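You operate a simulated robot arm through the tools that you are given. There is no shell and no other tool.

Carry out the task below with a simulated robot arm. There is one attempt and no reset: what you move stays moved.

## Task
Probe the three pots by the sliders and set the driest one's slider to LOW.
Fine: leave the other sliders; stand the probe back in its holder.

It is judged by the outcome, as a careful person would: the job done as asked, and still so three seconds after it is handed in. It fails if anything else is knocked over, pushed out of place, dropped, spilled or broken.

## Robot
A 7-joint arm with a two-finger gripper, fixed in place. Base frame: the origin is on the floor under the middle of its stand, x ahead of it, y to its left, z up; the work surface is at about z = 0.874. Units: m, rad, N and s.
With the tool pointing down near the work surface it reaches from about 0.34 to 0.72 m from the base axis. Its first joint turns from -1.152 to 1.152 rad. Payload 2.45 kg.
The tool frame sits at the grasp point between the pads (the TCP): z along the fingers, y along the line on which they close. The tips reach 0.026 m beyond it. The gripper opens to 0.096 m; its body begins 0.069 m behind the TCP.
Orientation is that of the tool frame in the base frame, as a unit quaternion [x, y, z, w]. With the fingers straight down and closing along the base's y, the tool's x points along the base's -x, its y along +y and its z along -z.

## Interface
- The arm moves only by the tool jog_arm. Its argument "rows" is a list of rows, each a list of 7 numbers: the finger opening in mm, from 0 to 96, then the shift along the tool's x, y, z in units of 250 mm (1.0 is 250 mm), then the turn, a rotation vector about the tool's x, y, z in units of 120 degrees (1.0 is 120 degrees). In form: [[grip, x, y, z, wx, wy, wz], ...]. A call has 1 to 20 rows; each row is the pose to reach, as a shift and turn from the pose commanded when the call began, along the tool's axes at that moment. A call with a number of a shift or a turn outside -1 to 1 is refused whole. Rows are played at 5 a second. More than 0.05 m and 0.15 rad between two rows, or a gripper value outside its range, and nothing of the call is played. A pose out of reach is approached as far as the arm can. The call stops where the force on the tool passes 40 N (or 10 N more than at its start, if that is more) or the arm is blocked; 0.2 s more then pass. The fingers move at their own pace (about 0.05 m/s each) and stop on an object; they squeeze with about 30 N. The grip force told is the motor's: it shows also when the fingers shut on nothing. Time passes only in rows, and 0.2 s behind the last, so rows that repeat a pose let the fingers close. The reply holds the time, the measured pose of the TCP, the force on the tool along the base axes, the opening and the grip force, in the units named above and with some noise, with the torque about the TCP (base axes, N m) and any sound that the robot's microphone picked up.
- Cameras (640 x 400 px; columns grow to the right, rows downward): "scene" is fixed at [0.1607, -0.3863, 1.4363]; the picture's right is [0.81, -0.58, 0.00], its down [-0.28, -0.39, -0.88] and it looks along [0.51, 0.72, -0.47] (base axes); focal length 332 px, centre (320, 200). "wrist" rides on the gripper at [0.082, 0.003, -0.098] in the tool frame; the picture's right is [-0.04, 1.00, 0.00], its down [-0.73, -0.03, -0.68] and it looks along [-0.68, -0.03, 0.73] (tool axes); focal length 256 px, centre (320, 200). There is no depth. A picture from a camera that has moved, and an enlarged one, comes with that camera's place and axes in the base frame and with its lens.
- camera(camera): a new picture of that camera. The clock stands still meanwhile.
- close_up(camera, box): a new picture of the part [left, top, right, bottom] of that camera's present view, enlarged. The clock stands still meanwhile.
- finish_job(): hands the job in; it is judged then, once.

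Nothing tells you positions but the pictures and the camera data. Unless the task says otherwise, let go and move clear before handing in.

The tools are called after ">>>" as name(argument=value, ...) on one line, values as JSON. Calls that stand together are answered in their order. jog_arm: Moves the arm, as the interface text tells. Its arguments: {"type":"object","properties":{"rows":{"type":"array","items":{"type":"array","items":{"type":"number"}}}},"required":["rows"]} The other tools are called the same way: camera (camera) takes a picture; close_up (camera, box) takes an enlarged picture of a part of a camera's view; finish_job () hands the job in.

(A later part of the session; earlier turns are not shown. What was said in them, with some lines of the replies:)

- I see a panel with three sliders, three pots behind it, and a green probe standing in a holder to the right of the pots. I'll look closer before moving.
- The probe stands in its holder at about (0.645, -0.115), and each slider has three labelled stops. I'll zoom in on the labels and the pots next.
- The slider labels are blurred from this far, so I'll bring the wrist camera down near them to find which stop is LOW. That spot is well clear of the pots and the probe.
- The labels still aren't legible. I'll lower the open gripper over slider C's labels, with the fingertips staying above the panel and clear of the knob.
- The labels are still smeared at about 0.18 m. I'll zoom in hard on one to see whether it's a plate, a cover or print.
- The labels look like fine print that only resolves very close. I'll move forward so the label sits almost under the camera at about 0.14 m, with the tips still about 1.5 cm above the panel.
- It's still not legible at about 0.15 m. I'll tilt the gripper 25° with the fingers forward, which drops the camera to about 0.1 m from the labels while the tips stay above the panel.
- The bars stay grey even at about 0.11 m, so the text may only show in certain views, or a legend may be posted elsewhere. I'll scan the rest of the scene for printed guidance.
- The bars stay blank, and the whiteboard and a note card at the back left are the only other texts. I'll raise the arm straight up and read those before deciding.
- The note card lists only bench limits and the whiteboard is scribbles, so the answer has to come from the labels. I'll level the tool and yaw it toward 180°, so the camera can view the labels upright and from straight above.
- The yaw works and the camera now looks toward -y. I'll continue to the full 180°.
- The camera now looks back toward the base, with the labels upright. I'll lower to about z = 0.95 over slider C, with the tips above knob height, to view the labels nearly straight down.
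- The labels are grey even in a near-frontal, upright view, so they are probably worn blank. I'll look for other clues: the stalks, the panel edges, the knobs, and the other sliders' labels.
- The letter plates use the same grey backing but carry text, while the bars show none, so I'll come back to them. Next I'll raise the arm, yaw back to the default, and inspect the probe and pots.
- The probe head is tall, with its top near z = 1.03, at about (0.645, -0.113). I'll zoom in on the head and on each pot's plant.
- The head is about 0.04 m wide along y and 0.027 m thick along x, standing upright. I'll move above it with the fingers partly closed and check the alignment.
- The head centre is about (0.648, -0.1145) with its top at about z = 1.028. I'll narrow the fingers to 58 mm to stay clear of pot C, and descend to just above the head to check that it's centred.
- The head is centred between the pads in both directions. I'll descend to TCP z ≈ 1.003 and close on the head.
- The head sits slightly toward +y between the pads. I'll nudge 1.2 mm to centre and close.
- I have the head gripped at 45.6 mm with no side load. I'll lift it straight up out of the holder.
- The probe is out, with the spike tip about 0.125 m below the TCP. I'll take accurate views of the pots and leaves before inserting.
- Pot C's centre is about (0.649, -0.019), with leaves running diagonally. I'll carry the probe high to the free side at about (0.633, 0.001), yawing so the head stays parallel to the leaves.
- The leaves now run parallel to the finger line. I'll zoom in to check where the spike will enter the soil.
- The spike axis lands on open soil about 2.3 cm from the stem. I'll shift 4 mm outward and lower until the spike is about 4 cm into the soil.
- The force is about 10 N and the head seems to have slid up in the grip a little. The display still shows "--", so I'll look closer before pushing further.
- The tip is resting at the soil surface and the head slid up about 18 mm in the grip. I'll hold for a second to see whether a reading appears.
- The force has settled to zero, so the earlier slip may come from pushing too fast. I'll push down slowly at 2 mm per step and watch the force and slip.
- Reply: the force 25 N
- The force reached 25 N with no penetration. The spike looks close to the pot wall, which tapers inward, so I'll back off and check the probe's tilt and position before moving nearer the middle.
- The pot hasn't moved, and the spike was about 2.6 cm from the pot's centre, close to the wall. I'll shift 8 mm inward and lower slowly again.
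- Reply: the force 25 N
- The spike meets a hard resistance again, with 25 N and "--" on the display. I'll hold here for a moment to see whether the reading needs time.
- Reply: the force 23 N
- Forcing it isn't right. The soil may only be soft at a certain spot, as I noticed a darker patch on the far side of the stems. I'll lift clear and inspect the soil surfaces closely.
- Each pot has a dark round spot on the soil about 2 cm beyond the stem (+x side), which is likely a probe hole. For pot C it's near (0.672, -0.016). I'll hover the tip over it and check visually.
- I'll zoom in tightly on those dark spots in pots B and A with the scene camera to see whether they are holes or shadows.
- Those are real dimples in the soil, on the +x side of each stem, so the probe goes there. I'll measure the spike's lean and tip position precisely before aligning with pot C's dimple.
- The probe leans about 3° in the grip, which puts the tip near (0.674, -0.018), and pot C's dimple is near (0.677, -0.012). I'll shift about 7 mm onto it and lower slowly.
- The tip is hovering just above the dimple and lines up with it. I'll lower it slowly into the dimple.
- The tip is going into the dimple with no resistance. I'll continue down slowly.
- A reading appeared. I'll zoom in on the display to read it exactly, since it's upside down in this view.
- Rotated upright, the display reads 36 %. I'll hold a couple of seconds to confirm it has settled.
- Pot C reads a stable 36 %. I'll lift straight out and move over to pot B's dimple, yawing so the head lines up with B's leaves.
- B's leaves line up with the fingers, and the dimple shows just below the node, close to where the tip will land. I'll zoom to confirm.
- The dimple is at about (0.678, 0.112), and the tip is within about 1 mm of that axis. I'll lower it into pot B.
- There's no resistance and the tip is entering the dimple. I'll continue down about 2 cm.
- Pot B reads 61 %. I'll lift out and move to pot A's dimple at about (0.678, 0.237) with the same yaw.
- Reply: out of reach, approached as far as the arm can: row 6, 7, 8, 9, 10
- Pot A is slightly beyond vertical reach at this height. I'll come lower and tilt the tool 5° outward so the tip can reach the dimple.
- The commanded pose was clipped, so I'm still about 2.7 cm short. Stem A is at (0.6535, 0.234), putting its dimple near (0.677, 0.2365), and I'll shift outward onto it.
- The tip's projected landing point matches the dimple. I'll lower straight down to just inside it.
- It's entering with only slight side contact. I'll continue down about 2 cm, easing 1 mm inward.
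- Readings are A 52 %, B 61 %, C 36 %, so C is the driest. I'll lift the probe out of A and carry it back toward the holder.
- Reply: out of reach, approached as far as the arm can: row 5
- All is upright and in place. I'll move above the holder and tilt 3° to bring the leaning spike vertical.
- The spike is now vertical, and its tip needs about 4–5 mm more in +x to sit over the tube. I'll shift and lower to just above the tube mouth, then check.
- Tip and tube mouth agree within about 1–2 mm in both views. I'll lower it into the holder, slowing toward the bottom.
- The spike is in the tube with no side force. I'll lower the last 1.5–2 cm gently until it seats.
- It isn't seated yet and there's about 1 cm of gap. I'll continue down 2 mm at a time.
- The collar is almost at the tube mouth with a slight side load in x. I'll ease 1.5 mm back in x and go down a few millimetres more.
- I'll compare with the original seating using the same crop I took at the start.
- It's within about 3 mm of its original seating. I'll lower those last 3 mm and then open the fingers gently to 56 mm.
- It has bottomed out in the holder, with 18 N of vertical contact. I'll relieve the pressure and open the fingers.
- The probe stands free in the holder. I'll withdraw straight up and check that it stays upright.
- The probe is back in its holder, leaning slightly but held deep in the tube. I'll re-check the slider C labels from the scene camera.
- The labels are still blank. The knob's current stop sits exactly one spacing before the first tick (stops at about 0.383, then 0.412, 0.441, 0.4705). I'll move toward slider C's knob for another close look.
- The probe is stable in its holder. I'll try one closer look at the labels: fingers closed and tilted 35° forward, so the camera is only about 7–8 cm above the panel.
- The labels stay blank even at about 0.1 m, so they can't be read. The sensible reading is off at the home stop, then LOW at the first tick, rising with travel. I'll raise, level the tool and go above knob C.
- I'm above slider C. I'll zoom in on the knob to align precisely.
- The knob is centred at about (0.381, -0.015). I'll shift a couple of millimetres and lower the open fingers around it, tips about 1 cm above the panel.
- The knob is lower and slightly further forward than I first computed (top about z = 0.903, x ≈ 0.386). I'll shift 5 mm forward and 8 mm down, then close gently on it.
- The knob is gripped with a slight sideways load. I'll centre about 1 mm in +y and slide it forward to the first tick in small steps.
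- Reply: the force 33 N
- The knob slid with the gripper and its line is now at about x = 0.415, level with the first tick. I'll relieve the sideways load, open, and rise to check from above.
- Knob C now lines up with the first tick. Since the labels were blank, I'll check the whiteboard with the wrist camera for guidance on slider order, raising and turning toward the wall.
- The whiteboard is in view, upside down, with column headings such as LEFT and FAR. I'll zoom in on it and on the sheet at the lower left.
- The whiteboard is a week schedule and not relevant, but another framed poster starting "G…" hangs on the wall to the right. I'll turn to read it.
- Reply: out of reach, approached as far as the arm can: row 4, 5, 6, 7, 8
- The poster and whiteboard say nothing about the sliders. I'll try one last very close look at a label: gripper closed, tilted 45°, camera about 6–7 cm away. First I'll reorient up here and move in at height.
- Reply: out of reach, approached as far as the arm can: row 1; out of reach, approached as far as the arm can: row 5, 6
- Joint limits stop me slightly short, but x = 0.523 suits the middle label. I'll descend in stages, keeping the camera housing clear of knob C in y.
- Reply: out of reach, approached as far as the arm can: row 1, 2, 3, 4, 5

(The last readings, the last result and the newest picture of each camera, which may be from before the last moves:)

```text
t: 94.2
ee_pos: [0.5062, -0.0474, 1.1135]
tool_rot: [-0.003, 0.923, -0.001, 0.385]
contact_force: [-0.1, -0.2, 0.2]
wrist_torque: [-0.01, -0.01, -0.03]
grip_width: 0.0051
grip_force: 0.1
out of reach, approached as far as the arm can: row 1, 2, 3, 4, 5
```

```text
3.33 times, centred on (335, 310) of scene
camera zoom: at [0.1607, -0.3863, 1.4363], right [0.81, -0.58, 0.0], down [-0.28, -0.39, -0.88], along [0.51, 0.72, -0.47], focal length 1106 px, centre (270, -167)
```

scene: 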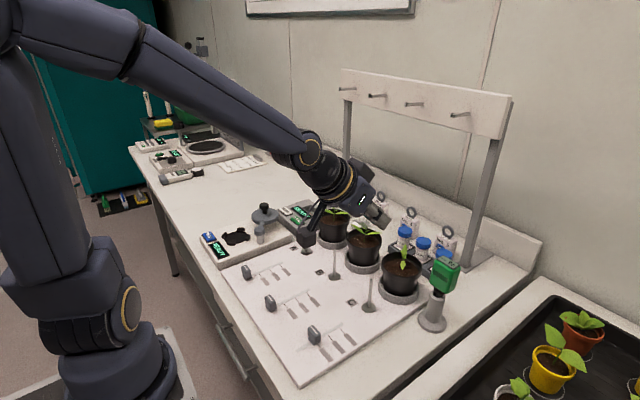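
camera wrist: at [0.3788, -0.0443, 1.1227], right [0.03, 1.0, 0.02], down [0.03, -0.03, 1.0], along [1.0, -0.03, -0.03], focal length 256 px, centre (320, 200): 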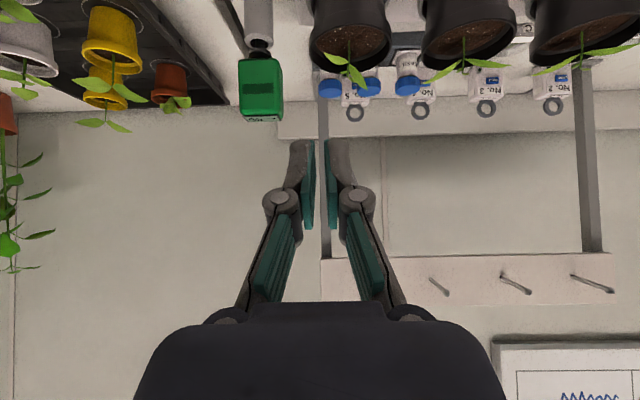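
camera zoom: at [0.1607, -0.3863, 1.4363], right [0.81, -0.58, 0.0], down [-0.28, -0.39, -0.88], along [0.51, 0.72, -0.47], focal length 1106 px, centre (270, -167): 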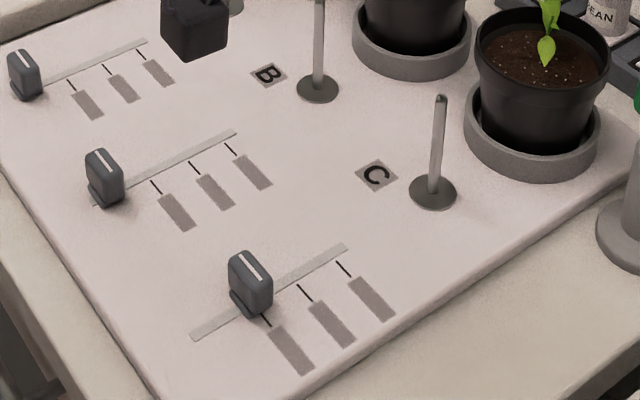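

A 45° tilt isn't feasible lower down. One combination remains untested: upright (yaw 180°) and closer than 0.15 m. I'll level, yaw 180°, and look from there with the fingers closed.

>>> jog_arm(rows=[[5, 0, 0, 0, 0, 0.065, 0], [5, 0, 0, 0, 0, 0.13, 0], [5, 0, 0, 0, 0, 0.195, 0], [5, 0, 0, 0, 0, 0.26, 0], [5, 0, 0, 0, 0, 0.325, 0], [5, 0, 0, 0, 0, 0.376, 0]])

>>> jog_arm(rows=[[5, 0, 0, 0, 0, 0, 0.07], [5, 0, 0, 0, 0, 0, 0.14], [5, 0, 0, 0, 0, 0, 0.21], [5, 0, 0, 0, 0, 0, 0.28], [5, 0, 0, 0, 0, 0, 0.35], [5, 0, 0, 0, 0, 0, 0.42], [5, 0, 0, 0, 0, 0, 0.49], [5, 0, 0, 0, 0, 0, 0.56], [5, 0, 0, 0, 0, 0, 0.63], [5, 0, 0, 0, 0, 0, 0.7], [5, 0, 0, 0, 0, 0, 0.77], [5, 0, 0, 0, 0, 0, 0.84], [5, 0, 0, 0, 0, 0, 0.91], [5, 0, 0, 0, 0, 0, 0.98]])

>>> jog_arm(rows=[[5, 0, 0, 0, 0, 0, 0.07], [5, 0, 0, 0, 0, 0, 0.14], [5, 0, 0, 0, 0, 0, 0.21], [5, 0, 0, 0, 0, 0, 0.28], [5, 0, 0, 0, 0, 0, 0.35], [5, 0, 0, 0, 0, 0, 0.42], [5, 0, 0, 0, 0, 0, 0.49], [5, 0, 0, 0, 0, 0, 0.52]])

```text
t: 95.6
ee_pos: [0.3849, -0.0533, 1.145]
tool_rot: [-0.002, 1.0, -0.003, 0.003]
contact_force: [0.2, 0.8, 0.7]
wrist_torque: [0.0, 0.01, -0.03]
grip_width: 0.0051
grip_force: 0.1
out of reach, approached as far as the arm can: row 1, 2, 3, 4, 5, 6
```

```text
t: 98.6
ee_pos: [0.3831, -0.0508, 1.1473]
tool_rot: [0.855, 0.518, 0.0, 0.002]
contact_force: [-0.4, 0.6, 0.1]
wrist_torque: [-0.01, 0.02, -0.02]
grip_width: 0.005
grip_force: 0.1
out of reach, approached as far as the arm can: row 13, 14
```

```text
t: 100.4
ee_pos: [0.3834, -0.0503, 1.1481]
tool_rot: [1.0, 0.001, 0.002, 0.002]
contact_force: [-0.1, 0.3, 0.4]
wrist_torque: [-0.02, -0.02, -0.01]
grip_width: 0.0049
grip_force: 0.0
```

I'm now at yaw 180° above the slider area. I'll lower next to the labels with the fingers closed, clear of the knob.

>>> jog_arm(rows=[[5, 0.028, 0.032, 0.15, 0, 0, 0], [5, 0.028, 0.032, 0.32, 0, 0, 0], [5, 0.028, 0.032, 0.5, 0, 0, 0], [5, 0.028, 0.032, 0.68, 0, 0, 0], [5, 0.028, 0.032, 0.8, 0, 0, 0], [5, 0.028, 0.032, 0.87, 0, 0, 0]])

>>> camera(camera="wrist")

>>> close_up(camera="wrist", box=[240, 0, 400, 100])

>>> close_up(camera="scene", box=[250, 270, 390, 380])

```text
t: 101.8
ee_pos: [0.3204, -0.0563, 1.017]
tool_rot: [1.0, 0.001, 0.001, 0.002]
contact_force: [-0.6, 0.9, -1.0]
wrist_torque: [-0.04, 0.04, -0.02]
grip_width: 0.0052
grip_force: 0.1
out of reach, approached as far as the arm can: row 1, 2, 3, 4, 5, 6
```

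```text
taken
camera wrist: at [0.4013, -0.0589, 1.1144], right [-0.04, -1.0, 0.0], down [-0.74, 0.03, 0.68], along [-0.68, 0.02, -0.74], focal length 256 px, centre (320, 200)
```

wrist: 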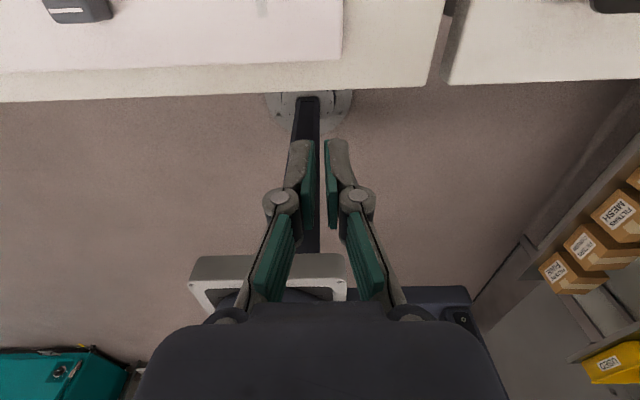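

```text
4.00 times, centred on (320, 50) of wrist
camera zoom: at [0.4013, -0.0589, 1.1144], right [-0.04, -1.0, 0.0], down [-0.74, 0.03, 0.68], along [-0.68, 0.02, -0.74], focal length 1024 px, centre (320, 800)
```

zoom: 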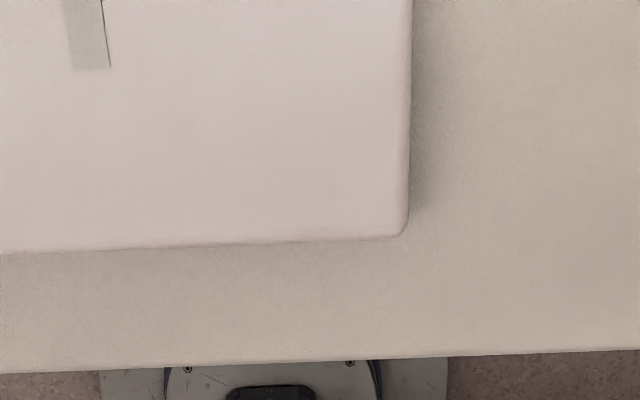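

```text
3.64 times, centred on (320, 325) of scene
camera zoom: at [0.1607, -0.3863, 1.4363], right [0.81, -0.58, 0.0], down [-0.28, -0.39, -0.88], along [0.51, 0.72, -0.47], focal length 1206 px, centre (320, -254)
```

zoom: 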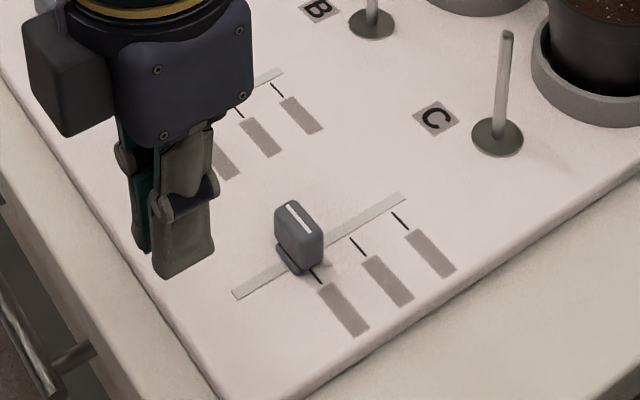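

The arm is nearing joint limits in this configuration, so I'll stop that approach. I'll back up and out to a comfortable pose and yaw back to default.

>>> jog_arm(rows=[[5, 0.05, 0, -0.15, 0, 0, 0], [5, 0.12, 0, -0.3, 0, 0, 0], [5, 0.22, 0, -0.45, 0, 0, 0], [5, 0.34, 0, -0.55, 0, 0, 0], [5, 0.46, 0, -0.6, 0, 0, 0], [5, 0.56, 0, -0.62, 0, 0, 0]])

>>> camera(camera="scene")

>>> camera(camera="wrist")

```text
t: 103.2
ee_pos: [0.3896, -0.062, 1.1734]
tool_rot: [1.0, 0.002, 0.001, 0.002]
contact_force: [0.1, 0.6, 0.4]
wrist_torque: [0.02, -0.01, 0.0]
grip_width: 0.005
grip_force: 0.1
out of reach, approached as far as the arm can: row 4, 5, 6
```

```text
taken
```

scene: 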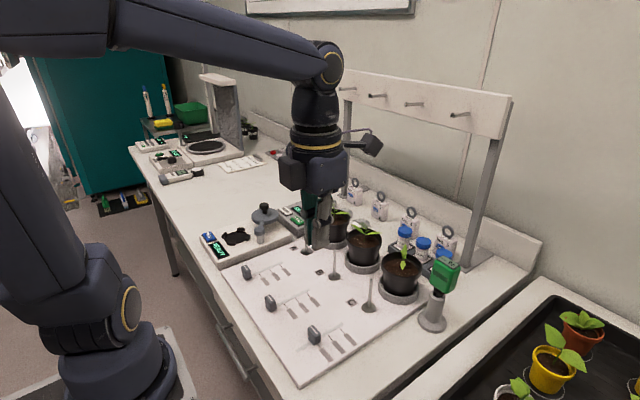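

```text
taken
camera wrist: at [0.4703, -0.0648, 1.2706], right [-0.04, -1.0, 0.0], down [-0.74, 0.03, 0.68], along [-0.68, 0.02, -0.74], focal length 256 px, centre (320, 200)
```

wrist: 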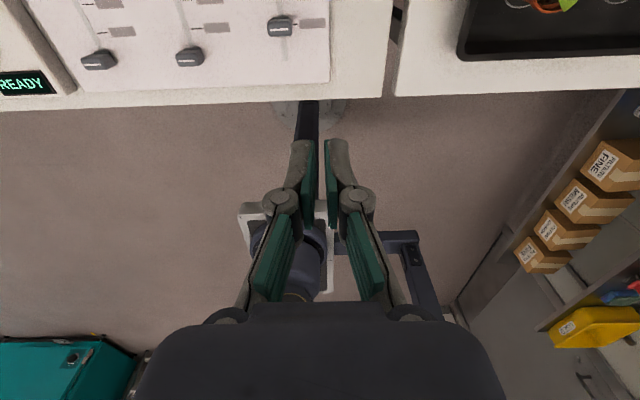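

I'll un-yaw back to the default orientation at this height.

>>> jog_arm(rows=[[5, 0, 0, 0, 0, 0, -0.07], [5, 0, 0, 0, 0, 0, -0.14], [5, 0, 0, 0, 0, 0, -0.21], [5, 0, 0, 0, 0, 0, -0.28], [5, 0, 0, 0, 0, 0, -0.35], [5, 0, 0, 0, 0, 0, -0.42], [5, 0, 0, 0, 0, 0, -0.49], [5, 0, 0, 0, 0, 0, -0.56], [5, 0, 0, 0, 0, 0, -0.63], [5, 0, 0, 0, 0, 0, -0.7], [5, 0, 0, 0, 0, 0, -0.77], [5, 0, 0, 0, 0, 0, -0.84], [5, 0, 0, 0, 0, 0, -0.91], [5, 0, 0, 0, 0, 0, -0.98]])

>>> jog_arm(rows=[[5, 0, 0, 0, 0, 0, -0.07], [5, 0, 0, 0, 0, 0, -0.14], [5, 0, 0, 0, 0, 0, -0.21], [5, 0, 0, 0, 0, 0, -0.28], [5, 0, 0, 0, 0, 0, -0.35], [5, 0, 0, 0, 0, 0, -0.42], [5, 0, 0, 0, 0, 0, -0.49], [5, 0, 0, 0, 0, 0, -0.52]])

>>> camera(camera="scene")

>>> camera(camera="wrist")

```text
t: 106.2
ee_pos: [0.3883, -0.0625, 1.1745]
tool_rot: [0.515, 0.857, 0.0, 0.002]
contact_force: [-0.2, 0.3, 0.2]
wrist_torque: [-0.01, -0.01, -0.01]
grip_width: 0.005
grip_force: 0.0
```

```text
t: 108.0
ee_pos: [0.3857, -0.0609, 1.1737]
tool_rot: [-0.003, 1.0, -0.002, 0.001]
contact_force: [-0.4, -0.4, -0.8]
wrist_torque: [-0.01, -0.04, -0.01]
grip_width: 0.005
grip_force: 0.0
out of reach, approached as far as the arm can: row 8
```

```text
taken
```

scene: 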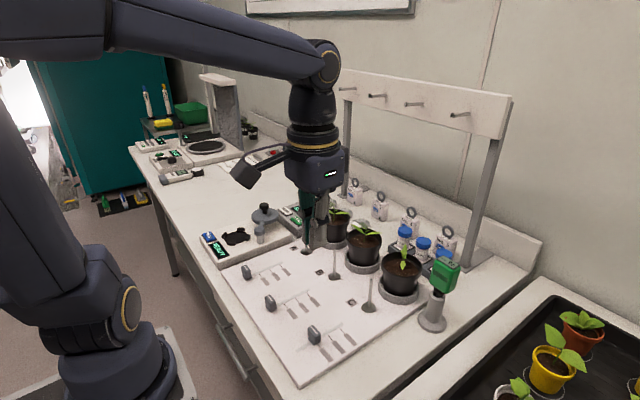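

```text
taken
camera wrist: at [0.3037, -0.0576, 1.2714], right [0.04, 1.0, 0.0], down [0.73, -0.02, 0.68], along [0.68, -0.03, -0.73], focal length 256 px, centre (320, 200)
```

wrist: 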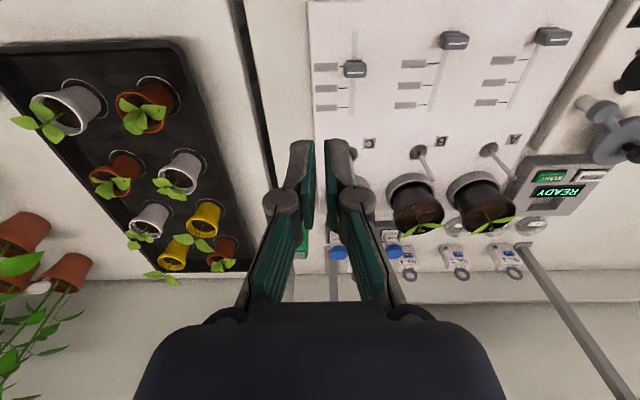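

The tool is back at the default orientation and everything else is undisturbed. I'll check precisely how well knob C lines up with the first tick.

>>> close_up(camera="wrist", box=[305, 25, 395, 125])

>>> close_up(camera="scene", box=[290, 310, 360, 365])

>>> close_up(camera="wrist", box=[395, 10, 500, 120])

```text
4.00 times, centred on (350, 75) of wrist
camera zoom: at [0.3037, -0.0576, 1.2714], right [0.04, 1.0, 0.0], down [0.73, -0.02, 0.68], along [0.68, -0.03, -0.73], focal length 1024 px, centre (200, 700)
```

zoom: 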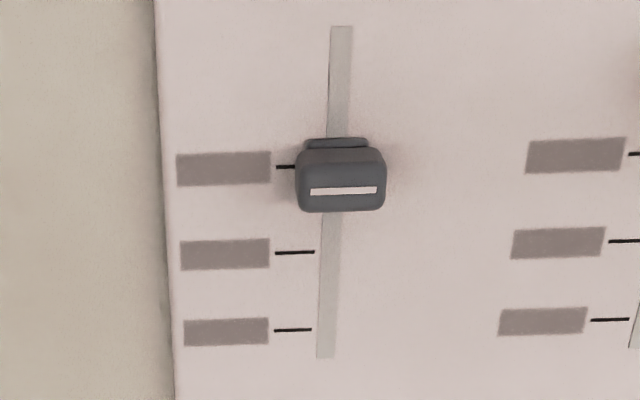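

```text
7.27 times, centred on (325, 338) of scene
camera zoom: at [0.1607, -0.3863, 1.4363], right [0.81, -0.58, 0.0], down [-0.28, -0.39, -0.88], along [0.51, 0.72, -0.47], focal length 2413 px, centre (284, -800)
```

zoom: 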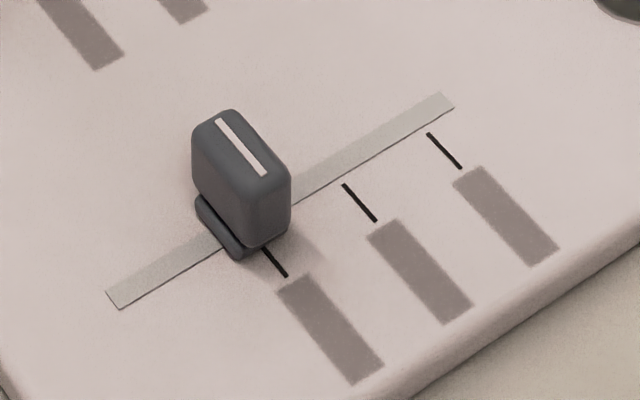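

```text
3.64 times, centred on (448, 65) of wrist
camera zoom: at [0.3037, -0.0576, 1.2714], right [0.04, 1.0, 0.0], down [0.73, -0.02, 0.68], along [0.68, -0.03, -0.73], focal length 931 px, centre (-144, 691)
```

zoom: 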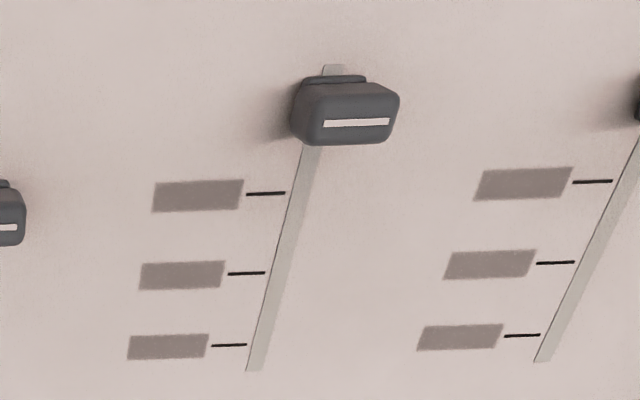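

Knob C sits on the first tick to within about 1 mm, exactly one stop spacing from where it started. I'll take a last look at the probe in its holder and at the bench overall.

>>> close_up(camera="scene", box=[405, 245, 475, 340])

>>> close_up(camera="scene", box=[220, 180, 480, 390])

```text
4.21 times, centred on (440, 292) of scene
camera zoom: at [0.1607, -0.3863, 1.4363], right [0.81, -0.58, 0.0], down [-0.28, -0.39, -0.88], along [0.51, 0.72, -0.47], focal length 1397 px, centre (-185, -190)
```

zoom: 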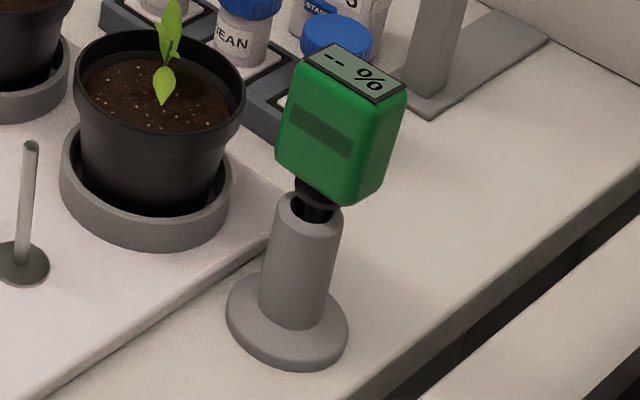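

```text
1.90 times, centred on (350, 285) of scene
camera zoom: at [0.1607, -0.3863, 1.4363], right [0.81, -0.58, 0.0], down [-0.28, -0.39, -0.88], along [0.51, 0.72, -0.47], focal length 632 px, centre (263, 38)
```

zoom: 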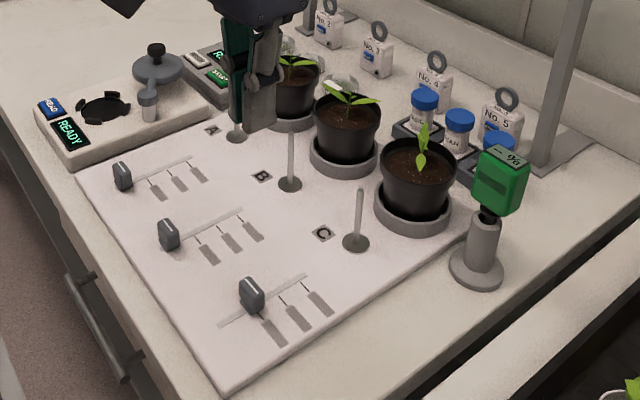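

I've probed all three pots and moved slider C to its first stop, but I couldn't read the slider labels, so taking that stop as LOW is my inference. The whiteboard and wall poster gave no slider order either. I based it on the stop being the first one up from where the slider started and the nearest to the operator.

- **Readings:** A 52 %, B 61 %, C 36 %, so C is the driest.
- **Slider C:** the knob is on the first tick to within about 1 mm. Sliders A and B are untouched.
- **Probe:** it is back in its holder at its original depth, leaning a few degrees in the tube.
- **Everything else:** the pots, saucers and bottles look in place, and the gripper is empty and clear.

I'm handing in the job now.

>>> finish_job()

```text
The job is handed in.
```

I probed all three pots and moved slider C, the driest pot's slider, to its first stop. That this stop is LOW is my inference, because I couldn't read the slider labels.

- **Readings:** pot A read 52 %, pot B 61 % and pot C 36 %.
- **Slider C:** the knob is on the first tick, to within about 1 mm. The labels were blank grey from every angle, down to about 0.1 m. I took the first stop above the starting position, nearest the operator, as LOW. If the labels run the other way, the setting is wrong.
- **Other sliders:** I left A and B untouched.
- **Probe:** it is back in its holder at its original depth, leaning a few degrees in the tube.
- **Extra contact:** on my first tries in pot C the tip hit hard soil, and I pressed with about 25 N before finding the probe holes in the soil. The pot did not visibly move, and nothing was knocked over or dropped.
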